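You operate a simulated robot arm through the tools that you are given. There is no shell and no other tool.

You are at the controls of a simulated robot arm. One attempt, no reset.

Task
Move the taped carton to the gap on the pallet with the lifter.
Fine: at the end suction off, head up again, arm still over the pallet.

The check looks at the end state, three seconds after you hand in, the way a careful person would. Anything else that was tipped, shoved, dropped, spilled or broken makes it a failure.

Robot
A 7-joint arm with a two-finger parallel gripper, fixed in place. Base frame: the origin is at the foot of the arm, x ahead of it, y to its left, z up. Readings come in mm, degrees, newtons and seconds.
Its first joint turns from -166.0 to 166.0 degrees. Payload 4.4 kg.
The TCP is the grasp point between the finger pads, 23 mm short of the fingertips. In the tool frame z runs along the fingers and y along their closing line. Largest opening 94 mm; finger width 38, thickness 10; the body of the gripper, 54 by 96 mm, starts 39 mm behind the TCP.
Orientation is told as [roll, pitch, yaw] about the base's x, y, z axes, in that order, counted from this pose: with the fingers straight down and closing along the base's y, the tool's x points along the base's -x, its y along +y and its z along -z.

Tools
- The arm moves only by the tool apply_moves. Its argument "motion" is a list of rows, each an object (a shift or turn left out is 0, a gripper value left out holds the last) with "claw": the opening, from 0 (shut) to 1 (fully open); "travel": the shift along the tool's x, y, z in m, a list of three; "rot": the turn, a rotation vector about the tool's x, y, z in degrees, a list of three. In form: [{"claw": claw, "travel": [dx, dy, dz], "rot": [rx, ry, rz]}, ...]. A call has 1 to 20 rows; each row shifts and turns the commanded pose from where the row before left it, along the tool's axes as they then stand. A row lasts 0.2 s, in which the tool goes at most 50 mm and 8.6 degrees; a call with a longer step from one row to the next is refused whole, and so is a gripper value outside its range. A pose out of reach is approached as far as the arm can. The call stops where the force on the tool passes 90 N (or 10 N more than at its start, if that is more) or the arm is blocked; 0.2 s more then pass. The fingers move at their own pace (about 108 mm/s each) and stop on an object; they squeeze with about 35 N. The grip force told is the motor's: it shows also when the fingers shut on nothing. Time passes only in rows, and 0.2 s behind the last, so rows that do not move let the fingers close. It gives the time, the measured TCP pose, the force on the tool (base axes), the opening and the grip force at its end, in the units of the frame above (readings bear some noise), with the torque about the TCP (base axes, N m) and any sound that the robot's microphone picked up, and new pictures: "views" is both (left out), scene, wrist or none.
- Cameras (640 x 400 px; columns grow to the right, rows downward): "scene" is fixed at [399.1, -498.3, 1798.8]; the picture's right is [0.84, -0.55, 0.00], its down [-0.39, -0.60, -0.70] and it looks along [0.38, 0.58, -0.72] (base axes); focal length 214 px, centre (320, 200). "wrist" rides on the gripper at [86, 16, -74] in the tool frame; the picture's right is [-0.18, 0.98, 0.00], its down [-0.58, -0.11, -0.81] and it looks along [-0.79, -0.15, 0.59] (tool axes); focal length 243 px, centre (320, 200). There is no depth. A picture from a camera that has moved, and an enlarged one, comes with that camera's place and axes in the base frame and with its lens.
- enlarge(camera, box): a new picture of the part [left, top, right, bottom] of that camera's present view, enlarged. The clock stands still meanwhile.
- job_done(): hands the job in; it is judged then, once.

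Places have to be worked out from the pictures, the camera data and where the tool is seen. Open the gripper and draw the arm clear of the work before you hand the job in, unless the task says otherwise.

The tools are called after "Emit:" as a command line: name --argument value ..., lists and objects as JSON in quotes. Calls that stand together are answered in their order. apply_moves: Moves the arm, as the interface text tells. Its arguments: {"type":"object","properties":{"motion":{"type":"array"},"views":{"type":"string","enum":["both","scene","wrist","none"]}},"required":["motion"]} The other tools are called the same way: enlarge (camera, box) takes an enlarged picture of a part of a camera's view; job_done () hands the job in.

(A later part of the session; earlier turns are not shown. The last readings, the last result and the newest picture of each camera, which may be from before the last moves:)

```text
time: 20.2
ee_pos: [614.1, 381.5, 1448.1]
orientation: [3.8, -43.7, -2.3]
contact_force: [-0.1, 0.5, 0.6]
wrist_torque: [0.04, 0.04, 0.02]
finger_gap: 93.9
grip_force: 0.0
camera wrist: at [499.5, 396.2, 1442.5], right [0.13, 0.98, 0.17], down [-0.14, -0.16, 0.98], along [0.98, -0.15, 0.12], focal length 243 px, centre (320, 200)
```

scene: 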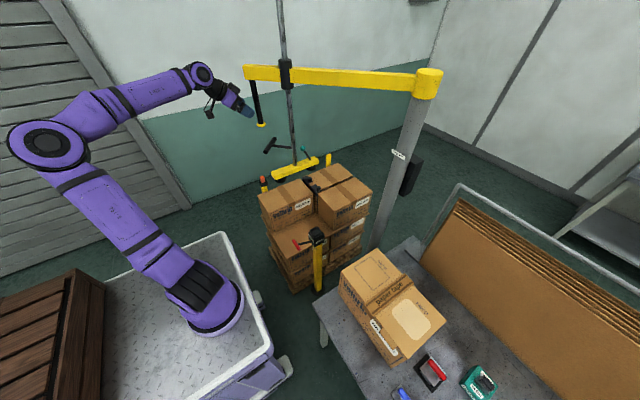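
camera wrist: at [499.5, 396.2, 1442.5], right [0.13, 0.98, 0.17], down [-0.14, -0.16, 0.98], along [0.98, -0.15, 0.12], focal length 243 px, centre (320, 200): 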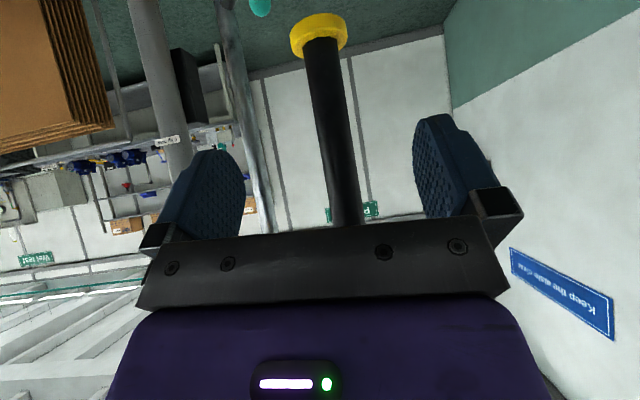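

Clear again and the jib hasn't moved (rod still at ≈(671,389)). I'll pitch the tool to ~70° so the body clears the rod, advance to put the rod at the TCP at z≈1430, and close.

Emit:
apply_moves --motion '[{"rot": [2.2, 0, -1.6]}, {"rot": [0, -6.6, 0]}, {"rot": [0, -6.6, 0]}, {"rot": [0, -6.6, 0]}, {"rot": [0, -6.5, 0]}, {"travel": [-0.0008, 0.0025, 0.0198]}, {"travel": [-0.0008, 0.0025, 0.0198]}, {"travel": [-0.0008, 0.0025, 0.0198]}, {}]'

```text
time: 21.2
ee_pos: [634.9, 349.8, 1464.4]
orientation: [13.4, -57.3, -10.6]
contact_force: [-34.6, 34.7, -19.7]
wrist_torque: [-1.32, 0.26, 2.59]
finger_gap: 93.9
grip_force: 0.2
stopped in row 5: the arm was blocked; the commanded pose is now the measured one
camera wrist: at [525.9, 369.3, 1432.5], right [0.09, 0.96, 0.28], down [-0.37, -0.23, 0.9], along [0.92, -0.18, 0.34], focal length 243 px, centre (320, 200)
```

scene: 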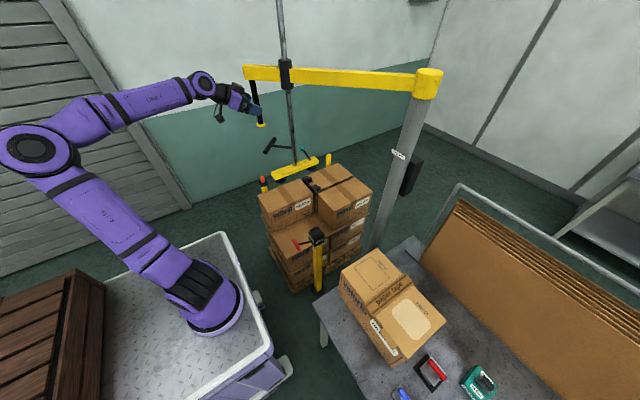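
wrist: 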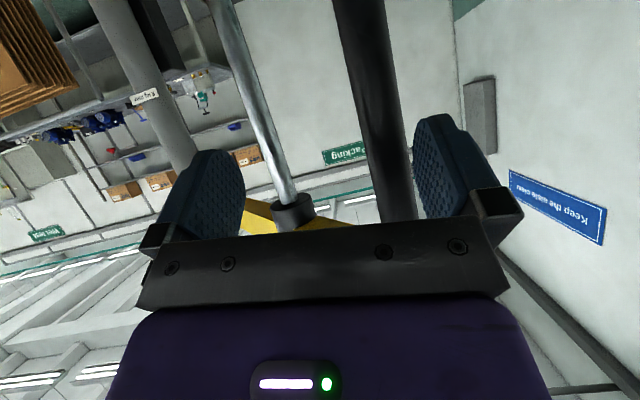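

The wrist (likely joint 7) hits a limit when I pitch up at yaw ≤0; pointing outward along the forearm's azimuth should be comfortable. I'll retract, then turn to yaw ≈ +25° and pitch ≈ 65°.

Emit:
apply_moves --motion '[{"travel": [0.012, -0.0121, -0.0222]}, {"travel": [0.012, -0.0121, -0.0222]}, {"rot": [6.7, 0, 0]}, {"rot": [6.7, 0, 0]}, {"rot": [-6.0, 0, -3.85]}, {"rot": [-6.0, 0, -3.85]}, {"rot": [-6.0, 0, -3.85]}, {"rot": [-6.0, 0, -3.85]}, {"rot": [-6.0, 0, -3.85]}, {"rot": [0, -7.7, 0]}, {}]'

```text
time: 23.6
ee_pos: [587.5, 320.7, 1465.1]
orientation: [-1.0, -65.3, 25.3]
contact_force: [0.2, 0.7, -0.5]
wrist_torque: [-0.03, 0.01, 0.0]
finger_gap: 94.0
grip_force: 0.0
camera wrist: at [487.0, 292.3, 1416.6], right [-0.34, 0.93, 0.16], down [-0.4, -0.3, 0.87], along [0.85, 0.23, 0.47], focal length 243 px, centre (320, 200)
```

scene: 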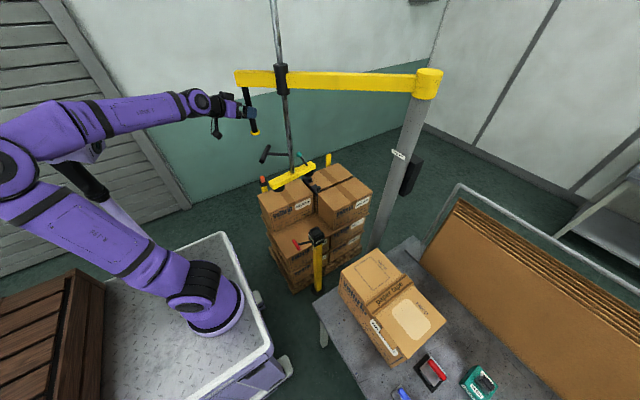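
wrist: 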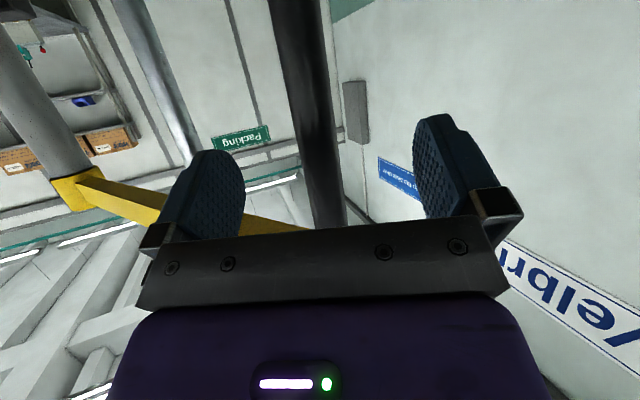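

The jib swung a few degrees toward me when the finger caught the rod during the retreat – so it swings easily and stays put. The rod now is right in front of the TCP; zooming to measure.

Emit:
enlarge --camera "wrist" --box '[220, 0, 400, 112]'

Emit:
enlarge --camera "scene" --box '[190, 60, 350, 180]'

```text
3.56 times, centred on (310, 56) of wrist
camera zoom: at [487.0, 292.3, 1416.6], right [-0.34, 0.93, 0.16], down [-0.4, -0.3, 0.87], along [0.85, 0.23, 0.47], focal length 863 px, centre (356, 712)
```

zoom: 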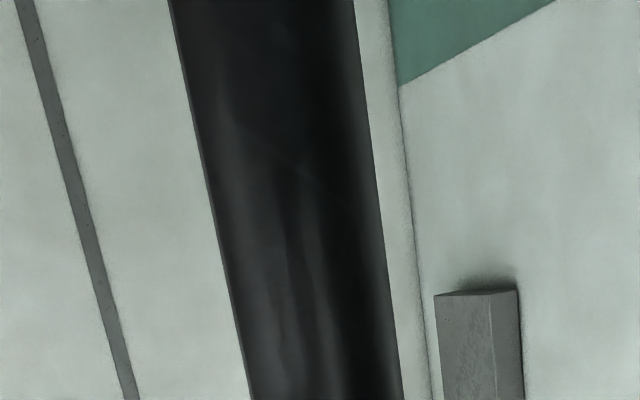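

```text
3.33 times, centred on (270, 120) of scene
camera zoom: at [399.1, -498.3, 1798.8], right [0.84, -0.55, 0.0], down [-0.39, -0.6, -0.7], along [0.38, 0.58, -0.72], focal length 715 px, centre (487, 467)
```

zoom: 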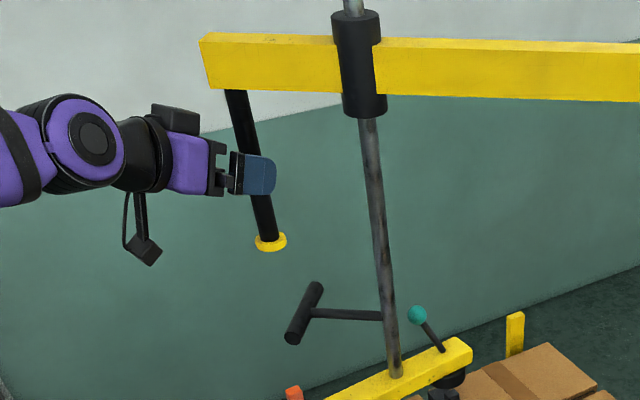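

Rod now at about (619,333), 34 mm ahead of the TCP and centred. Advancing 33 mm along the tool axis and closing on it.

Emit:
apply_moves --motion '[{"travel": [0, -0.0013, 0.0165]}, {"travel": [0, -0.0013, 0.0165]}, {}, {"claw": 0.0}, {"claw": 0.0}, {"claw": 0.0}, {"claw": 0.0}]'

```text
time: 25.2
ee_pos: [616.3, 331.4, 1451.8]
orientation: [-0.7, -65.2, 25.0]
contact_force: [-1.4, 0.7, -1.9]
wrist_torque: [1.44, 0.48, -0.06]
finger_gap: 24.0
grip_force: 45.0
camera wrist: at [515.6, 302.0, 1403.1], right [-0.33, 0.93, 0.16], down [-0.4, -0.3, 0.87], along [0.85, 0.23, 0.47], focal length 243 px, centre (320, 200)
```

scene: 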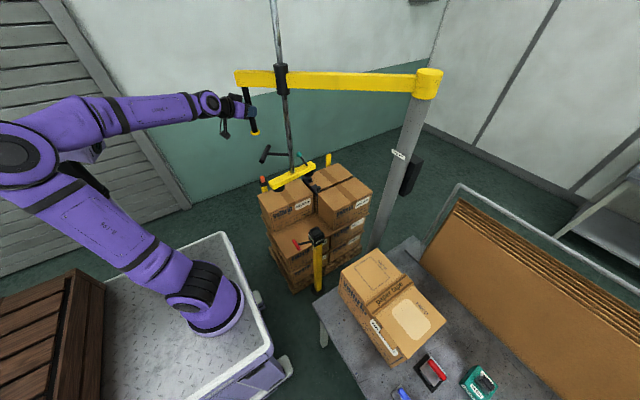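
wrist: 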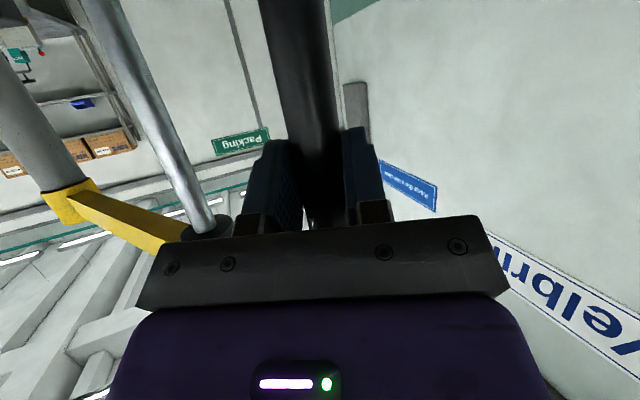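

Firm grip on the rod (24 mm, 45 N). The jib arc is radius ≈630 around (1118,-50); I'll swing CCW in small steps with the gripper yaw following, starting with a few rows to check forces.

Emit:
apply_moves --motion '[{"travel": [0.00503, -0.00663, -0.01088], "rot": [0.96, 0, 0.445]}, {"travel": [0.00503, -0.00663, -0.01088], "rot": [0.96, 0, 0.445]}, {"travel": [0.00958, -0.01515, -0.02073], "rot": [1.925, 0, 0.889]}, {"travel": [0.00904, -0.01694, -0.01955], "rot": [1.925, 0, 0.889]}, {}]'

```text
time: 26.4
ee_pos: [569.2, 264.1, 1451.4]
orientation: [-1.0, -65.3, 18.8]
contact_force: [-16.4, 9.7, -2.2]
wrist_torque: [1.5, 0.64, 0.19]
finger_gap: 23.9
grip_force: 44.9
camera wrist: at [466.1, 246.5, 1402.8], right [-0.23, 0.96, 0.16], down [-0.43, -0.25, 0.87], along [0.87, 0.13, 0.47], focal length 243 px, centre (320, 200)
```

scene: 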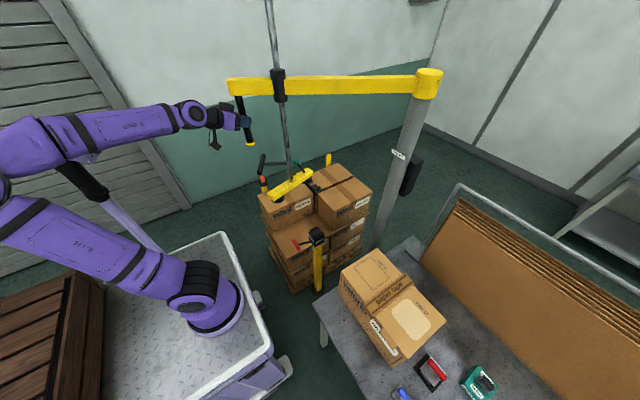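
wrist: 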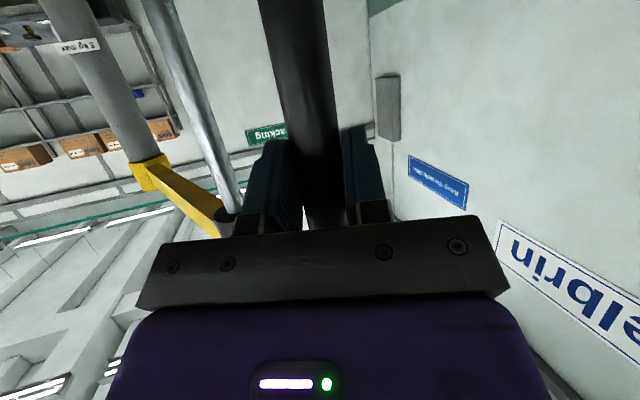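

The jib follows with only ~19 N (slightly outward), so the true arc is a touch larger than commanded. Continuing the swing with a small outward correction.

Emit:
apply_moves --motion '[{"travel": [0.0086, -0.0183, -0.0187], "rot": [1.925, 0, 0.889]}, {"travel": [0.008, -0.0199, -0.0173], "rot": [1.925, 0, 0.889]}, {"travel": [0.0073, -0.0213, -0.0158], "rot": [1.925, 0, 0.889]}, {"travel": [0.0065, -0.0226, -0.0142], "rot": [1.925, 0, 0.889]}, {"travel": [0.0057, -0.0238, -0.0124], "rot": [1.925, 0, 0.889]}, {"travel": [0.0049, -0.0248, -0.0106], "rot": [1.925, 0, 0.889]}, {}]'

```text
time: 28.0
ee_pos: [502.7, 111.9, 1452.2]
orientation: [-0.8, -65.1, 5.7]
contact_force: [6.2, -2.5, -29.5]
wrist_torque: [1.44, 0.6, -0.21]
finger_gap: 23.8
grip_force: 44.7
camera wrist: at [398.2, 117.7, 1403.7], right [-0.01, 0.99, 0.16], down [-0.48, -0.15, 0.87], along [0.88, -0.07, 0.47], focal length 243 px, centre (320, 200)
```

scene: 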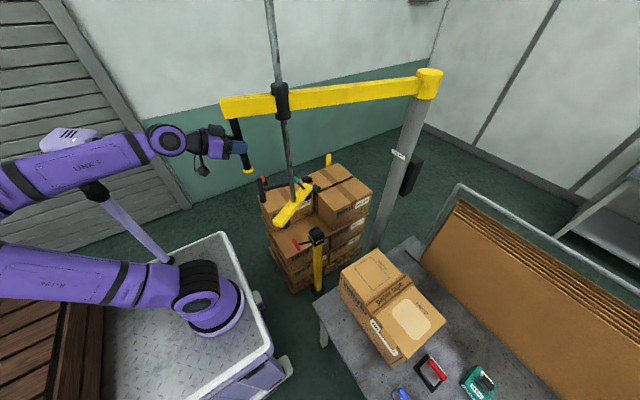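
wrist: 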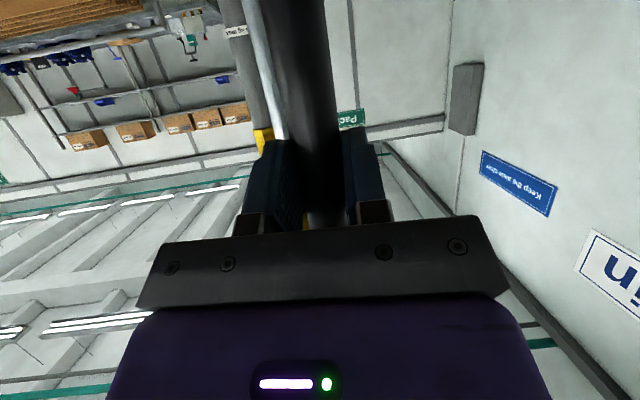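

Fitting the measured arc points gives the column at ≈(1110,-57), rod radius ≈627; jib is now at ≈164.5°. Continuing the swing past mid with that centre.

Emit:
apply_moves --motion '[{"travel": [0.00399, -0.02616, -0.00862], "rot": [1.916, 0, 0.885]}, {"travel": [0.00309, -0.02684, -0.00668], "rot": [1.916, 0, 0.885]}, {"travel": [0.00216, -0.02735, -0.00468], "rot": [1.916, 0, 0.885]}, {"travel": [0.00123, -0.02767, -0.00266], "rot": [1.916, 0, 0.885]}, {"travel": [0.00029, -0.02782, -0.00062], "rot": [1.916, 0, 0.885]}, {"travel": [-0.00066, -0.02779, 0.00143], "rot": [1.916, 0, 0.885]}, {"travel": [-0.0016, -0.02757, 0.00346], "rot": [1.916, 0, 0.885]}, {"travel": [-0.00253, -0.02717, 0.00547], "rot": [1.916, 0, 0.885]}, {}]'

```text
time: 30.0
ee_pos: [480.3, -106.5, 1453.8]
orientation: [-0.6, -65.8, -11.1]
contact_force: [17.9, 1.1, 19.1]
wrist_torque: [1.38, -0.76, -0.03]
finger_gap: 23.8
grip_force: 44.6
camera wrist: at [381.7, -70.2, 1404.5], right [0.27, 0.95, 0.16], down [-0.51, 0.0, 0.86], along [0.82, -0.32, 0.48], focal length 243 px, centre (320, 200)
```

scene: 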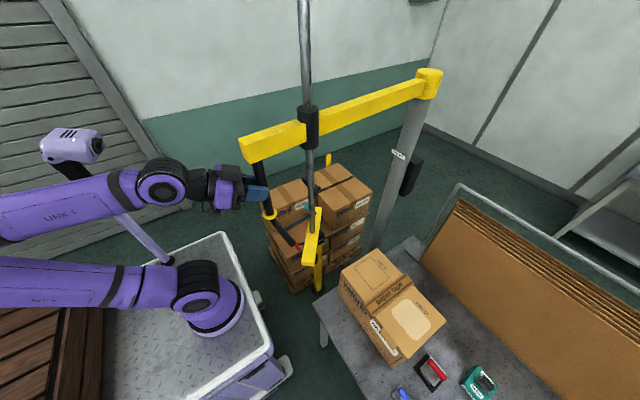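
wrist: 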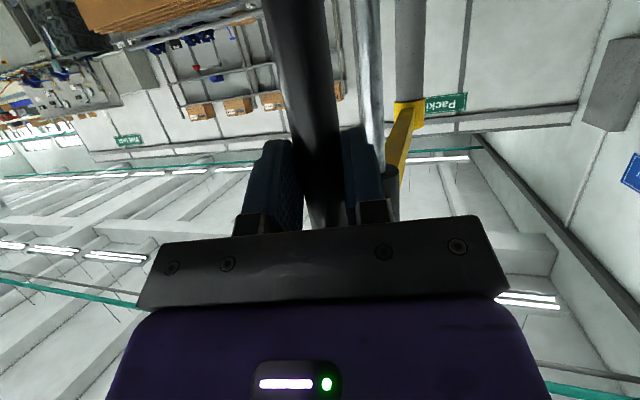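

Past mid-swing at ≈184.5°, forces still small. Continuing to about 215°, then I'll measure carton alignment.

Emit:
apply_moves --motion '[{"travel": [-0.00344, -0.02659, 0.00745], "rot": [1.916, 0, 0.885]}, {"travel": [-0.00433, -0.02584, 0.00948], "rot": [1.916, 0, 0.885]}, {"travel": [-0.0052, -0.02492, 0.01135], "rot": [1.916, 0, 0.885]}, {"travel": [-0.00602, -0.02384, 0.01314], "rot": [1.916, 0, 0.885]}, {"travel": [-0.00681, -0.0226, 0.01484], "rot": [1.916, 0, 0.885]}, {"travel": [-0.00756, -0.02121, 0.01646], "rot": [1.916, 0, 0.885]}, {"travel": [-0.00826, -0.01968, 0.01797], "rot": [1.916, 0, 0.885]}, {"travel": [-0.00889, -0.01803, 0.01935], "rot": [1.916, 0, 0.885]}, {"travel": [-0.00948, -0.01625, 0.02061], "rot": [1.916, 0, 0.885]}, {"travel": [-0.01, -0.01437, 0.02173], "rot": [1.916, 0, 0.885]}, {"travel": [-0.01045, -0.0124, 0.02272], "rot": [1.916, 0, 0.885]}, {"travel": [-0.01084, -0.01034, 0.02356], "rot": [1.916, 0, 0.885]}, {}]'

```text
time: 32.8
ee_pos: [598.0, -412.5, 1454.4]
orientation: [-0.9, -65.1, -35.7]
contact_force: [51.2, 38.7, -36.3]
wrist_torque: [0.3, 1.27, 1.45]
finger_gap: 23.7
grip_force: 45.2
camera wrist: at [524.0, -338.5, 1405.3], right [0.65, 0.74, 0.16], down [-0.45, 0.21, 0.87], along [0.61, -0.63, 0.47], focal length 243 px, centre (320, 200)
```

scene: 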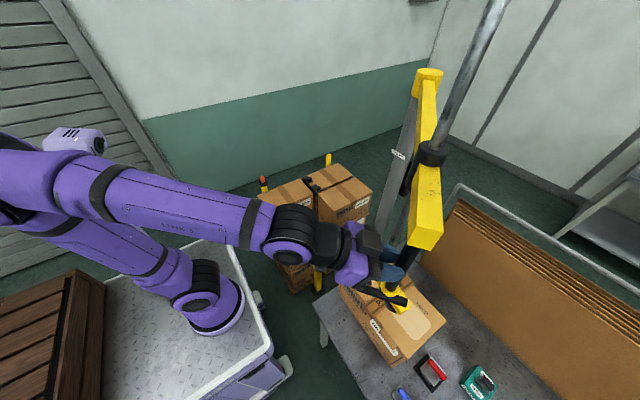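
wrist: 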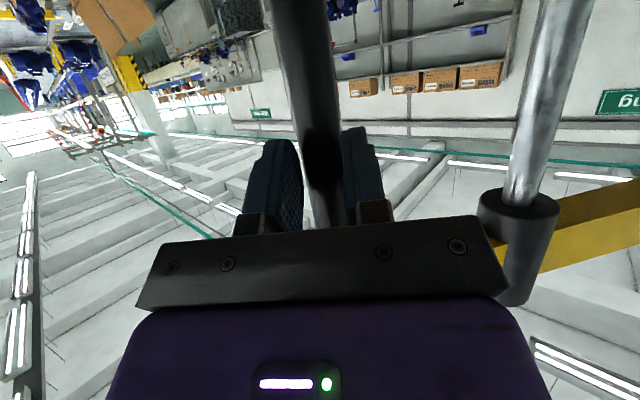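

At ≈215° the lateral force rose to 64 N: refitting all arc points gives pivot ≈(1098,-53), rod radius ≈615. I'll relieve the force by moving ~6 mm inward, and look at head vs carton.

Emit:
apply_moves --motion '[{"travel": [-0.0004, 0.0029, 0.0009]}, {"travel": [-0.0004, 0.0029, 0.0009]}, {}]' --views "scene"

Emit:
enlarge --camera "scene" --box '[310, 220, 470, 370]'

```text
time: 33.6
ee_pos: [598.4, -412.9, 1453.0]
orientation: [-0.6, -65.4, -36.5]
contact_force: [32.9, 26.0, -32.9]
wrist_torque: [0.27, 0.96, 1.09]
finger_gap: 23.6
grip_force: 44.9
```

scene: 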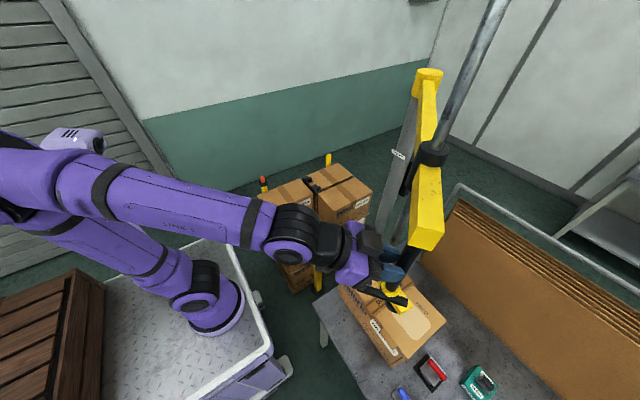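

```text
2.67 times, centred on (390, 295) of scene
camera zoom: at [399.1, -498.3, 1798.8], right [0.84, -0.55, 0.0], down [-0.39, -0.6, -0.7], along [0.38, 0.58, -0.72], focal length 572 px, centre (133, -53)
```

zoom: 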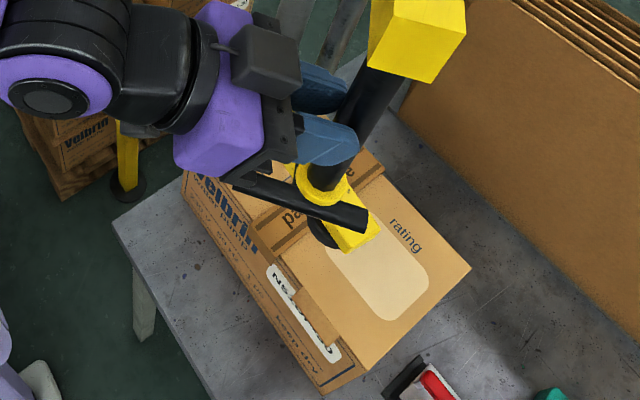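

Force reduced with the inward correction. The carton's centre re-measures at about (773,-392), so the jib needs ≈8–10° more. Continuing 4 gentle rows with further inward correction.

Emit:
apply_moves --motion '[{"travel": [-0.00906, -0.0038, 0.0196], "rot": [1.91, 0, 0.88]}, {"travel": [-0.0092, -0.0023, 0.0199], "rot": [1.91, 0, 0.88]}, {"travel": [-0.0093, -0.0007, 0.0201], "rot": [1.91, 0, 0.88]}, {}]'

```text
time: 34.6
ee_pos: [643.5, -462.3, 1454.6]
orientation: [-0.1, -65.6, -43.3]
contact_force: [19.0, 15.4, -16.2]
wrist_torque: [-0.06, -0.02, 0.57]
finger_gap: 23.8
grip_force: 45.3
camera wrist: at [580.6, -379.8, 1405.4], right [0.73, 0.66, 0.17], down [-0.43, 0.26, 0.86], along [0.53, -0.7, 0.48], focal length 243 px, centre (320, 200)
```

scene: 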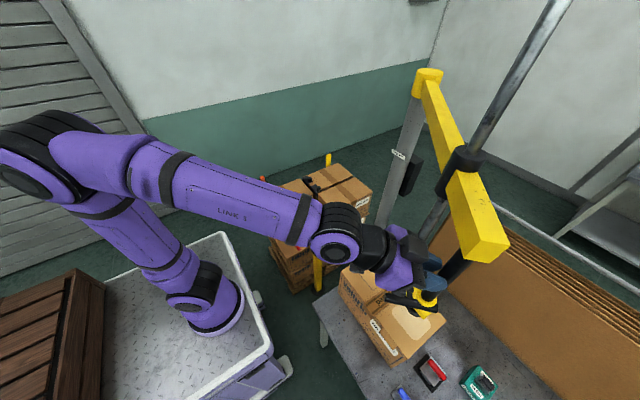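
wrist: 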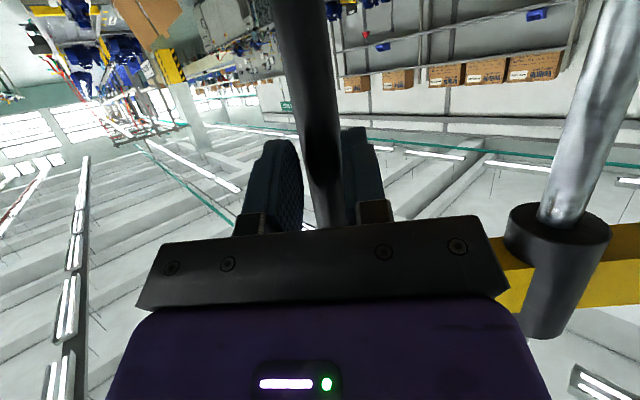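

Now ≈222°. Zooming on the head over the carton to judge the remaining offset.

Emit:
enlarge --camera "scene" --box '[330, 240, 470, 370]'

Emit:
enlarge --camera "scene" --box '[390, 260, 450, 320]'

```text
3.08 times, centred on (400, 305) of scene
camera zoom: at [399.1, -498.3, 1798.8], right [0.84, -0.55, 0.0], down [-0.39, -0.6, -0.7], along [0.38, 0.58, -0.72], focal length 660 px, centre (74, -123)
```

zoom: 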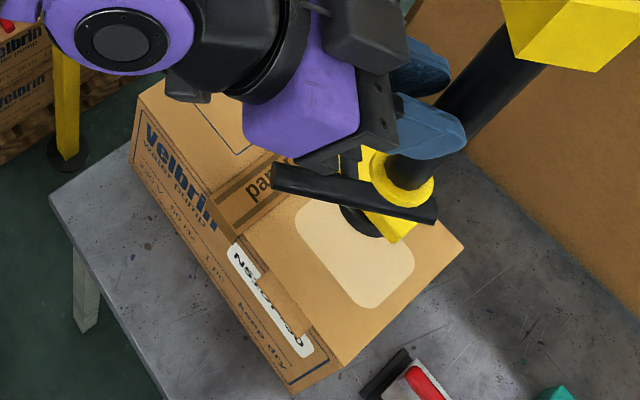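

```text
6.67 times, centred on (420, 290) of scene
camera zoom: at [399.1, -498.3, 1798.8], right [0.84, -0.55, 0.0], down [-0.39, -0.6, -0.7], along [0.38, 0.58, -0.72], focal length 1430 px, centre (-347, -400)
```

zoom: 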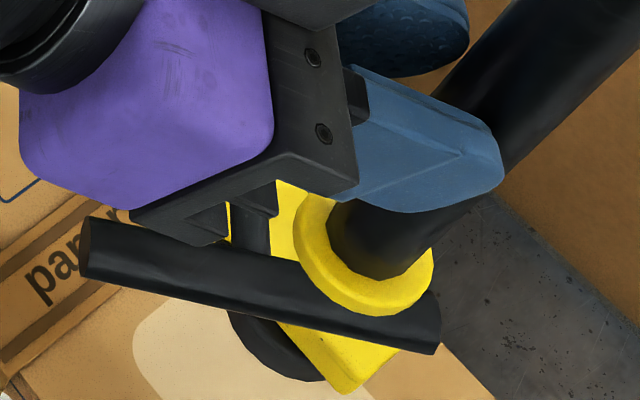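

The bar is roughly over the carton but needs ≈2.7° (≈22 mm at the mast) more CCW. Nudging two more rows.

Emit:
apply_moves --motion '[{"travel": [-0.00608, 0.0021, 0.01316], "rot": [0.9, 0, 0.42]}, {"travel": [-0.00608, 0.0024, 0.01316], "rot": [0.9, 0, 0.42]}, {}, {}]'

Emit:
enlarge --camera "scene" --box '[330, 240, 470, 370]'

```text
time: 35.6
ee_pos: [663.0, -479.4, 1458.7]
orientation: [0.1, -66.0, -45.7]
contact_force: [-29.3, 19.0, 15.6]
wrist_torque: [-0.13, 0.12, -0.22]
finger_gap: 23.8
grip_force: 45.1
camera wrist: at [602.2, -394.7, 1409.3], right [0.75, 0.63, 0.17], down [-0.43, 0.28, 0.86], along [0.5, -0.72, 0.48], focal length 243 px, centre (320, 200)
```

scene: 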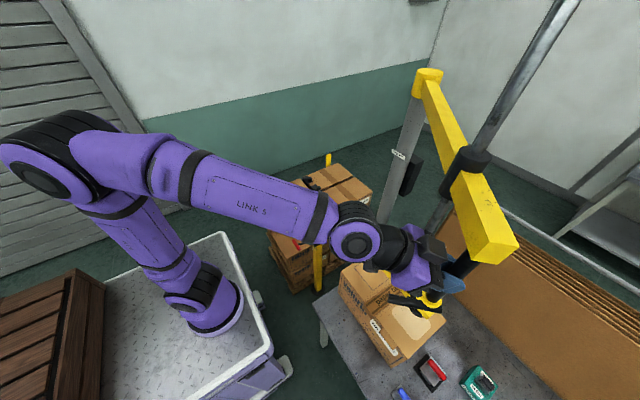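
wrist: 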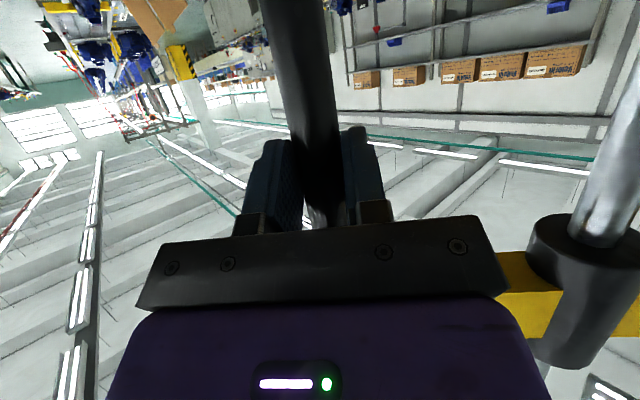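

```text
3.08 times, centred on (400, 305) of scene
camera zoom: at [399.1, -498.3, 1798.8], right [0.84, -0.55, 0.0], down [-0.39, -0.6, -0.7], along [0.38, 0.58, -0.72], focal length 660 px, centre (74, -123)
```

zoom: 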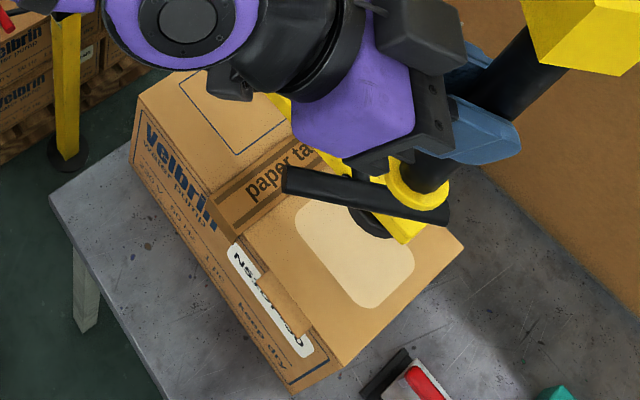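

The jib advanced ≈1.5° and then met resistance (~34 N along the push), so it's evidently at the table-side stop (90° from the pallet). I'll relax slightly and open the gripper, then check head alignment over the carton.

Emit:
apply_moves --motion '[{"travel": [0.0008, 0, -0.0018]}, {"claw": 1.0}, {"claw": 1.0}, {"claw": 1.0}]'

```text
time: 36.6
ee_pos: [664.8, -479.0, 1453.8]
orientation: [-0.1, -65.5, -45.3]
contact_force: [-0.2, -0.9, -0.3]
wrist_torque: [-0.01, -0.01, 0.0]
finger_gap: 93.8
grip_force: 0.1
camera wrist: at [603.7, -393.8, 1405.9], right [0.75, 0.64, 0.17], down [-0.42, 0.28, 0.86], along [0.5, -0.72, 0.48], focal length 243 px, centre (320, 200)
```

scene: 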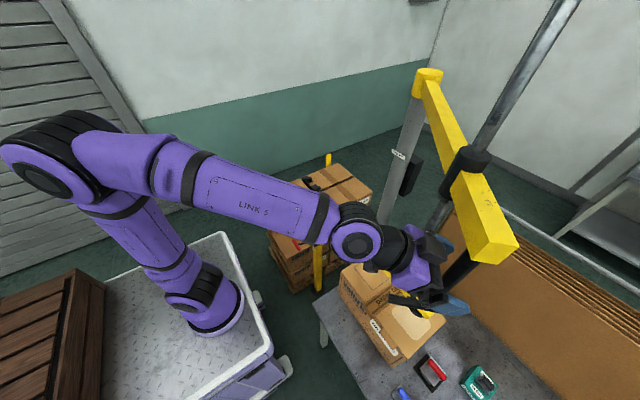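
wrist: 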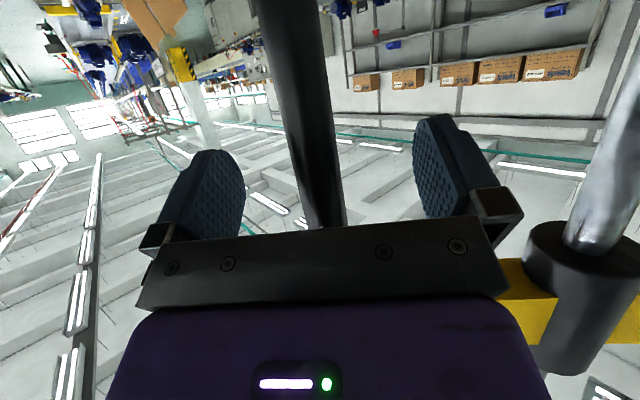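

Released cleanly. Retracting 160 mm along the tool axis to get clear of the rod and view the head over the carton.

Emit:
apply_moves --motion '[{"travel": [0, 0, -0.04]}, {"travel": [0, 0, -0.04]}, {"travel": [0, 0, -0.04]}, {"travel": [0, 0, -0.04]}, {"travel": [0, 0, -0.04]}, {}]'

Emit:
enlarge --camera "scene" --box '[330, 240, 470, 370]'

```text
time: 38.0
ee_pos: [535.9, -349.2, 1537.6]
orientation: [0.0, -65.5, -45.3]
contact_force: [0.6, -0.1, 0.2]
wrist_torque: [0.01, 0.06, -0.01]
finger_gap: 93.7
grip_force: 0.0
camera wrist: at [474.6, -263.7, 1490.1], right [0.75, 0.64, 0.17], down [-0.42, 0.28, 0.86], along [0.5, -0.72, 0.48], focal length 243 px, centre (320, 200)
```

scene: 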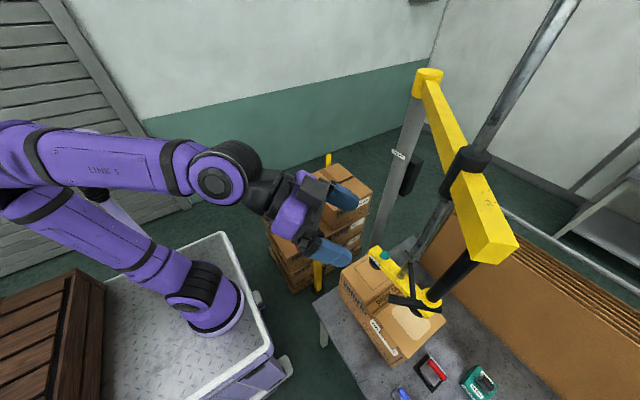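
wrist: 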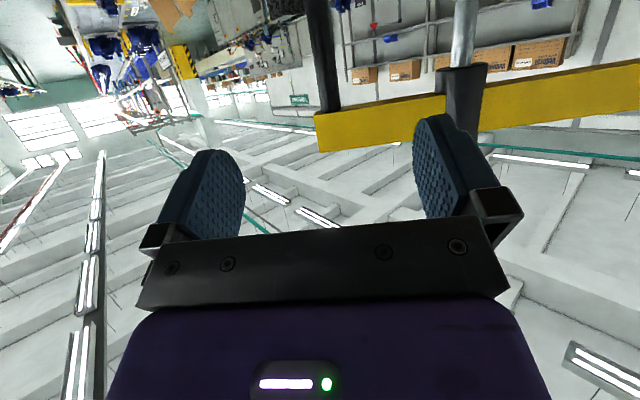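

```text
3.08 times, centred on (400, 305) of scene
camera zoom: at [399.1, -498.3, 1798.8], right [0.84, -0.55, 0.0], down [-0.39, -0.6, -0.7], along [0.38, 0.58, -0.72], focal length 660 px, centre (74, -123)
```

zoom: 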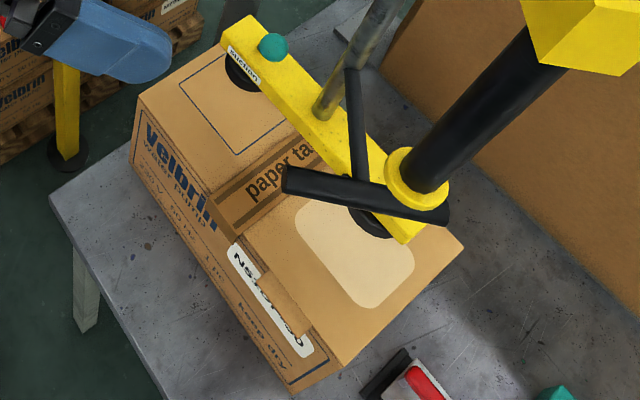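

The head sits nicely centred over the carton (bar centre ≈(765,-392) vs carton ≈(773,-392)). There's a label near the teal lever – zooming in on it.

Emit:
enlarge --camera "scene" --box '[372, 238, 396, 262]'

Emit:
enlarge --camera "scene" --box '[370, 240, 434, 300]'

```text
16.00 times, centred on (384, 250) of scene
camera zoom: at [399.1, -498.3, 1798.8], right [0.84, -0.55, 0.0], down [-0.39, -0.6, -0.7], along [0.38, 0.58, -0.72], focal length 3432 px, centre (-704, -600)
```

zoom: 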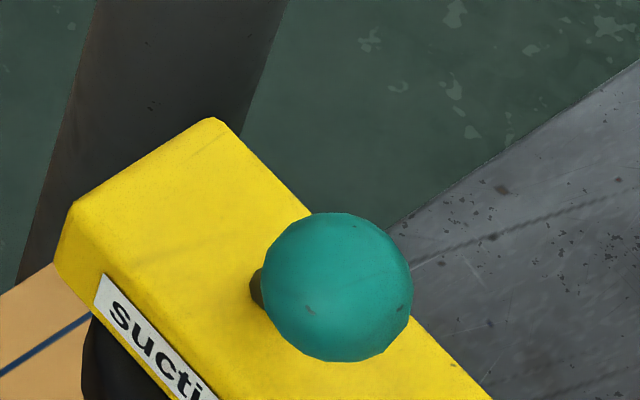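

```text
6.67 times, centred on (402, 270) of scene
camera zoom: at [399.1, -498.3, 1798.8], right [0.84, -0.55, 0.0], down [-0.39, -0.6, -0.7], along [0.38, 0.58, -0.72], focal length 1430 px, centre (-227, -267)
```

zoom: 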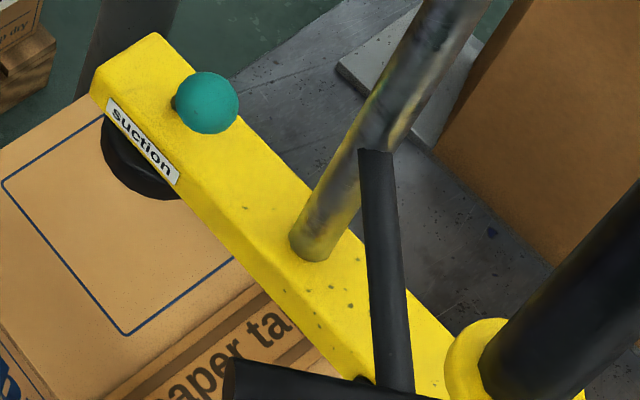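

Suction label is on the bar by the teal lever. Next: lower the head with the T-handle (bar centre ≈(686,-474,1256), along azimuth −45°). I'll tilt the tool to 40° and move to a pre-grip spot above the near end of the T-bar.

Emit:
apply_moves --motion '[{"rot": [0, 8.5, 0]}, {"rot": [0, 8.5, 0]}, {"rot": [0, 8.5, 0]}, {"travel": [0.0086, 0.0027, 0.0338]}, {"travel": [0.0086, 0.0027, 0.0338]}, {"travel": [0.0086, 0.0027, 0.0338]}, {"travel": [0.0086, 0.0027, 0.0338]}, {"travel": [0.0086, 0.0027, 0.0338]}, {"travel": [0.0086, 0.0027, 0.0338]}, {"travel": [0.0086, 0.0027, 0.0338]}, {}]'

```text
time: 40.4
ee_pos: [625.0, -412.3, 1317.2]
orientation: [-0.1, -40.2, -45.4]
contact_force: [-0.4, -0.2, -0.8]
wrist_torque: [0.02, -0.03, 0.02]
finger_gap: 93.8
grip_force: 0.2
camera wrist: at [557.1, -319.4, 1318.0], right [0.8, 0.59, 0.12], down [-0.13, -0.02, 0.99], along [0.59, -0.81, 0.06], focal length 243 px, centre (320, 200)
```

scene: 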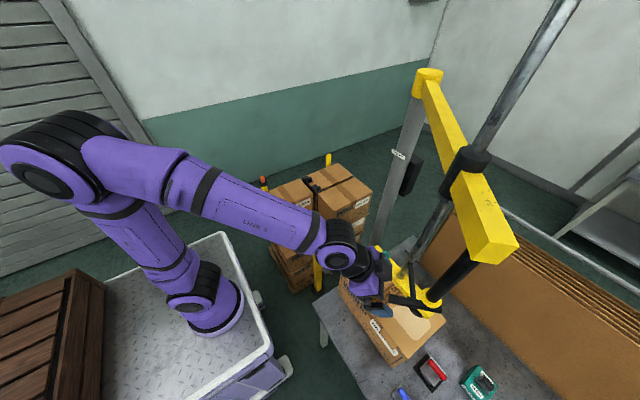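
wrist: 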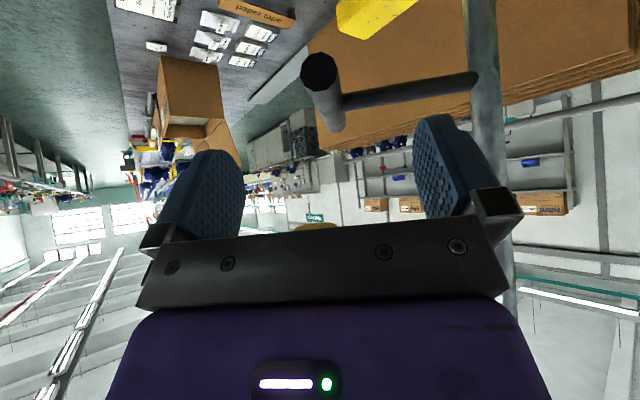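

The T-bar is seen end-on between the fingers. Zooming to check its exact location before gripping.

Emit:
enlarge --camera "wrist" --box '[260, 30, 420, 150]'

```text
3.33 times, centred on (340, 90) of wrist
camera zoom: at [557.1, -319.4, 1318.0], right [0.8, 0.59, 0.12], down [-0.13, -0.02, 0.99], along [0.59, -0.81, 0.06], focal length 809 px, centre (253, 567)
```

zoom: 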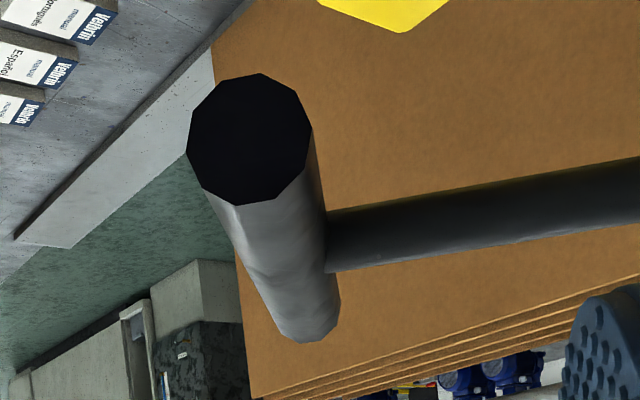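

T-bar near end ≈(649,-432,1250), so my grip point is ≈(666,-449,1252), 85 mm straight ahead along the tool axis. Advancing and closing.

Emit:
apply_moves --motion '[{"travel": [0, 0.0012, 0.0284]}, {"travel": [0, 0.0011, 0.0284]}, {"travel": [0, 0.0011, 0.0284]}, {}, {"claw": 0.0}, {"claw": 0.0}, {"claw": 0.0}, {"claw": 0.0}]'

```text
time: 42.2
ee_pos: [663.8, -448.2, 1252.4]
orientation: [-0.1, -40.0, -45.3]
contact_force: [-14.3, -10.4, -3.4]
wrist_torque: [-0.37, -0.27, 1.82]
finger_gap: 22.1
grip_force: 44.9
camera wrist: at [596.4, -355.0, 1253.1], right [0.8, 0.59, 0.12], down [-0.13, -0.02, 0.99], along [0.59, -0.81, 0.06], focal length 243 px, centre (320, 200)
```

scene: 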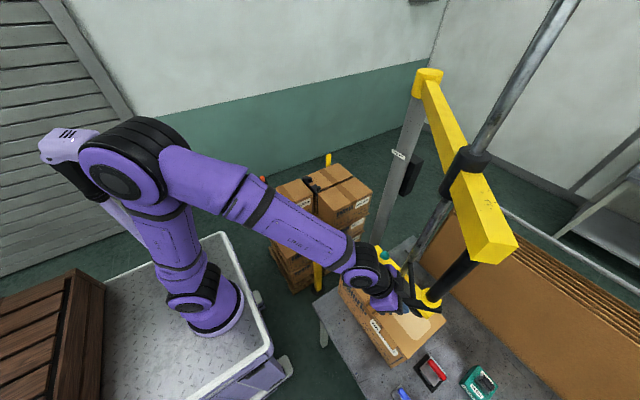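
wrist: 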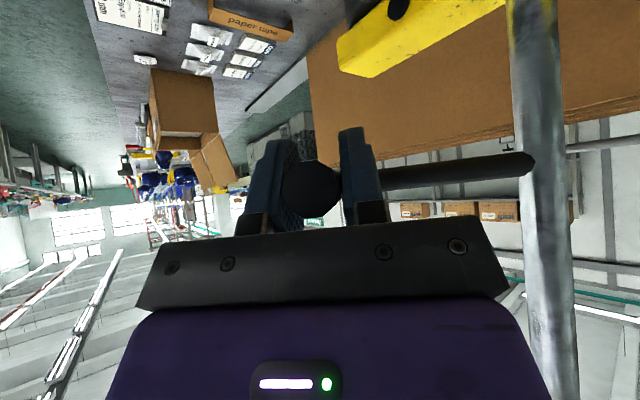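

Gripped the T-bar (22 mm). Testing the vertical motion: pulling down 20 mm slowly.

Emit:
apply_moves --motion '[{"travel": [0.0064, -0.0015, 0.0077]}, {"travel": [0.0064, 0, 0.0077]}, {}]'

```text
time: 43.0
ee_pos: [663.2, -446.9, 1232.8]
orientation: [0.0, -40.1, -45.4]
contact_force: [-7.6, -3.3, 4.2]
wrist_torque: [-0.48, -1.04, 1.66]
finger_gap: 22.0
grip_force: 45.1
camera wrist: at [596.3, -355.0, 1233.8], right [0.8, 0.59, 0.12], down [-0.13, -0.02, 0.99], along [0.59, -0.81, 0.06], focal length 243 px, centre (320, 200)
```

scene: 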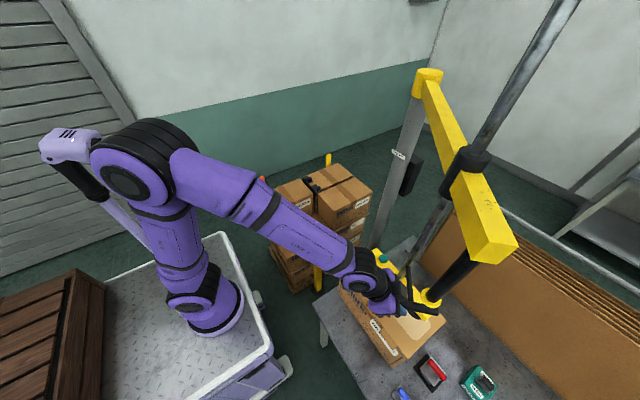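
wrist: 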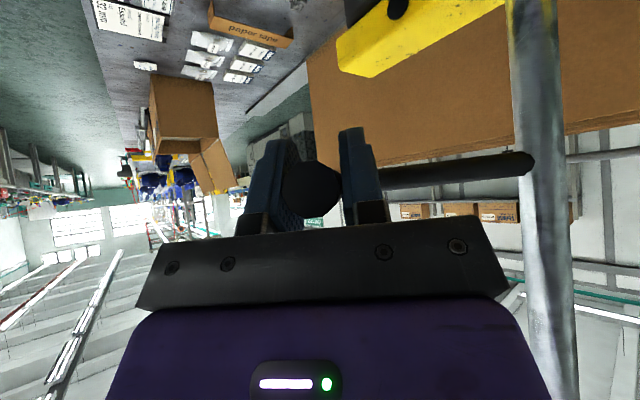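

The mast slides easily. Continuing down 55 mm, then in finer steps until contact.

Emit:
apply_moves --motion '[{"travel": [0.0071, 0, 0.0084]}, {"travel": [0.0071, 0, 0.0084]}, {"travel": [0.0071, 0, 0.0084]}, {"travel": [0.0071, 0, 0.0084]}, {"travel": [0.0071, 0, 0.0084]}, {}]'

Emit:
enlarge --camera "scene" --box '[340, 240, 450, 340]'

```text
time: 44.4
ee_pos: [664.6, -446.8, 1177.5]
orientation: [-0.1, -40.0, -45.2]
contact_force: [5.2, 7.2, 2.4]
wrist_torque: [-0.48, -0.79, 1.53]
finger_gap: 21.9
grip_force: 45.1
camera wrist: at [595.8, -354.7, 1178.7], right [0.8, 0.59, 0.12], down [-0.13, -0.02, 0.99], along [0.59, -0.81, 0.06], focal length 243 px, centre (320, 200)
```

scene: 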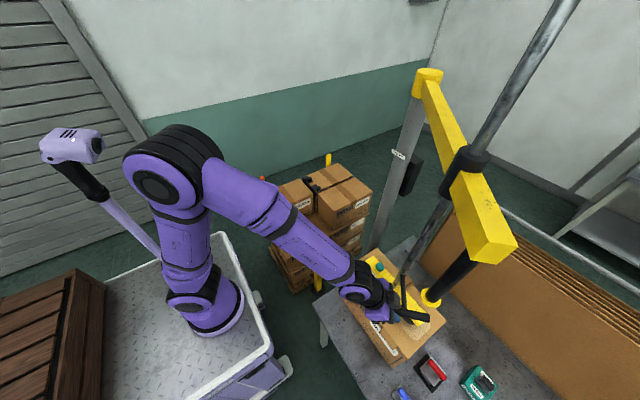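
wrist: 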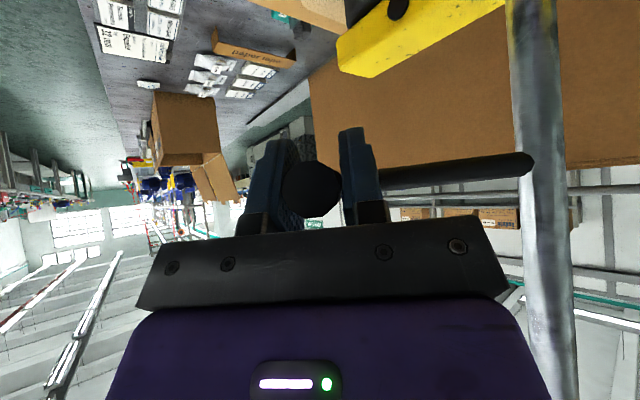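

```text
4.00 times, centred on (395, 290) of scene
camera zoom: at [399.1, -498.3, 1798.8], right [0.84, -0.55, 0.0], down [-0.39, -0.6, -0.7], along [0.38, 0.58, -0.72], focal length 858 px, centre (20, -160)
```

zoom: 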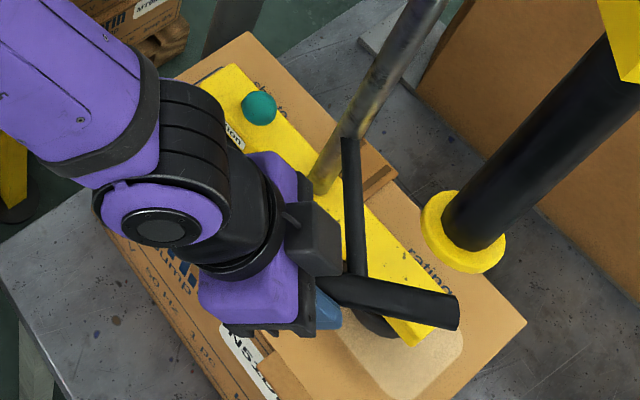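

Lowered 75 mm so far with negligible force; cups are nearly on the carton. Continuing in 5 mm steps.

Emit:
apply_moves --motion '[{"travel": [0.0032, 0, 0.0038]}, {"travel": [0.0032, 0, 0.0038]}, {"travel": [0.0032, 0, 0.0038]}, {}]' --views "none"

```text
time: 45.4
ee_pos: [664.5, -447.7, 1162.0]
orientation: [-0.1, -40.1, -45.3]
contact_force: [7.3, 10.2, 5.2]
wrist_torque: [0.34, 0.61, 1.85]
finger_gap: 22.2
grip_force: 45.0
```

Still free (z force 5 N). Three more 5 mm steps.

Emit:
apply_moves --motion '[{"travel": [0.0032, 0, 0.0038]}, {"travel": [0.0032, 0, 0.0038]}, {"travel": [0.0032, 0, 0.0038]}, {}]'

Emit:
enlarge --camera "scene" --box '[340, 240, 450, 340]'

```text
time: 46.4
ee_pos: [664.3, -448.5, 1150.6]
orientation: [0.2, -40.3, -45.4]
contact_force: [19.1, 9.8, 38.1]
wrist_torque: [-0.3, -0.07, 0.87]
finger_gap: 22.0
grip_force: 44.2
camera wrist: at [596.3, -355.1, 1150.5], right [0.8, 0.59, 0.12], down [-0.13, -0.02, 0.99], along [0.59, -0.81, 0.06], focal length 243 px, centre (320, 200)
```

scene: 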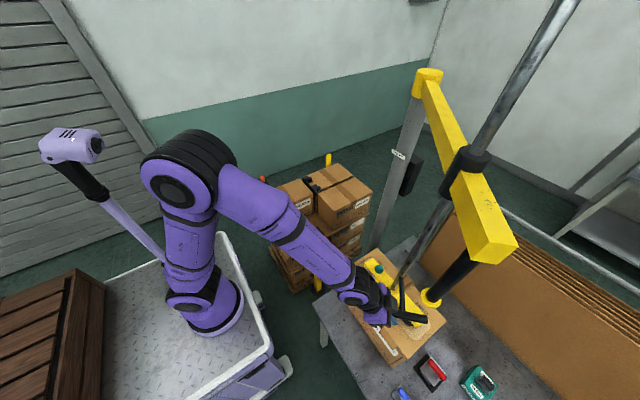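
wrist: 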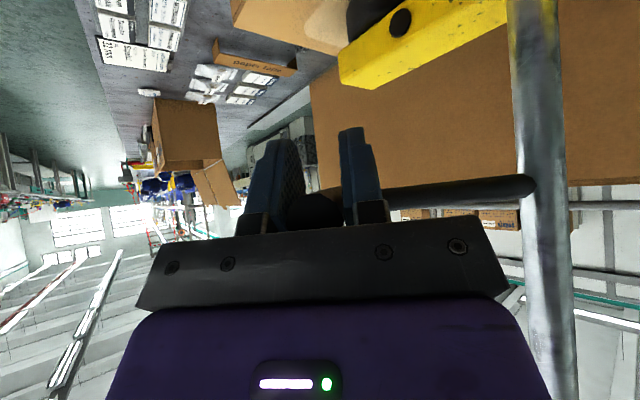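

```text
4.00 times, centred on (395, 290) of scene
camera zoom: at [399.1, -498.3, 1798.8], right [0.84, -0.55, 0.0], down [-0.39, -0.6, -0.7], along [0.38, 0.58, -0.72], focal length 858 px, centre (20, -160)
```

zoom: 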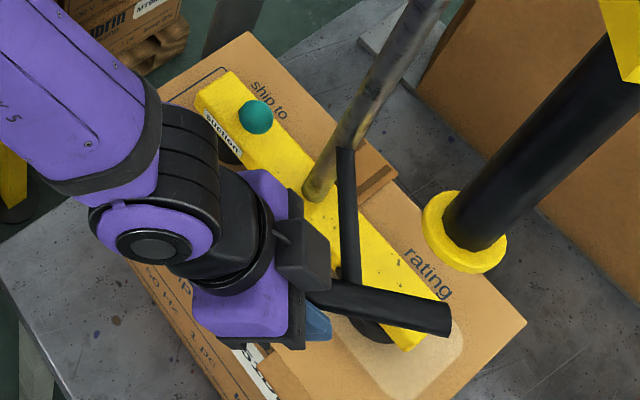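

Contact made: ~38 N up, head seated on the carton (handle ≈ z 1155). I'll ease off slightly, open the gripper and back away to see whether the head stays down.

Emit:
apply_moves --motion '[{"travel": [-0.0019, 0, -0.0023]}, {"claw": 1.0}, {"claw": 1.0}, {"claw": 1.0}, {"travel": [0, 0, -0.03]}, {"travel": [0, 0, -0.03]}, {"travel": [0, 0, -0.03]}, {}]'

Emit:
enlarge --camera "scene" --box '[340, 240, 450, 340]'

```text
time: 48.2
ee_pos: [622.7, -407.0, 1218.9]
orientation: [0.0, -40.0, -45.4]
contact_force: [1.0, -0.5, 0.5]
wrist_torque: [0.0, 0.0, 0.03]
finger_gap: 94.0
grip_force: 0.1
camera wrist: at [554.9, -314.6, 1220.3], right [0.8, 0.59, 0.12], down [-0.13, -0.02, 0.99], along [0.59, -0.81, 0.06], focal length 243 px, centre (320, 200)
```

scene: 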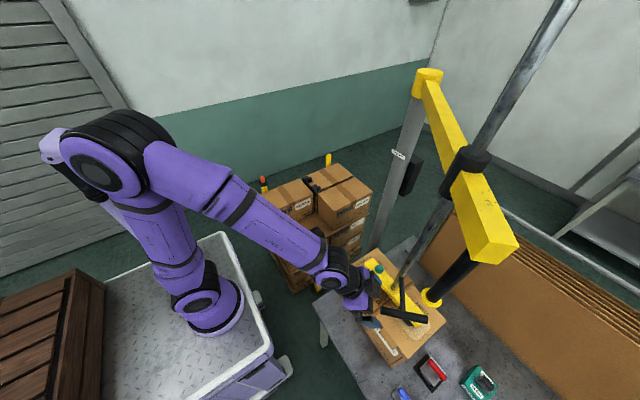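
wrist: 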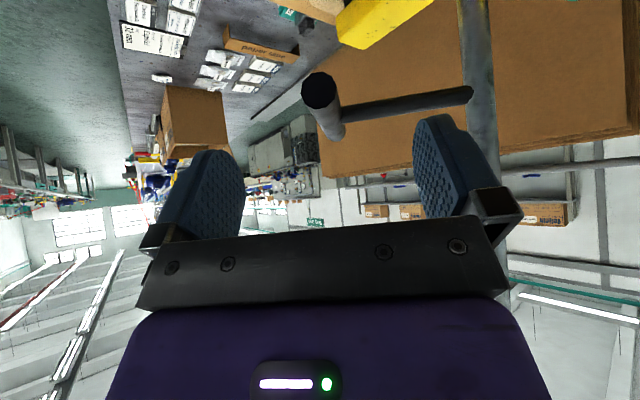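

```text
4.00 times, centred on (395, 290) of scene
camera zoom: at [399.1, -498.3, 1798.8], right [0.84, -0.55, 0.0], down [-0.39, -0.6, -0.7], along [0.38, 0.58, -0.72], focal length 858 px, centre (20, -160)
```

zoom: 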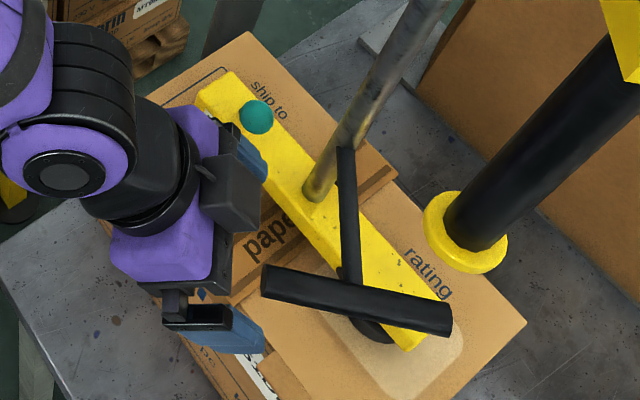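

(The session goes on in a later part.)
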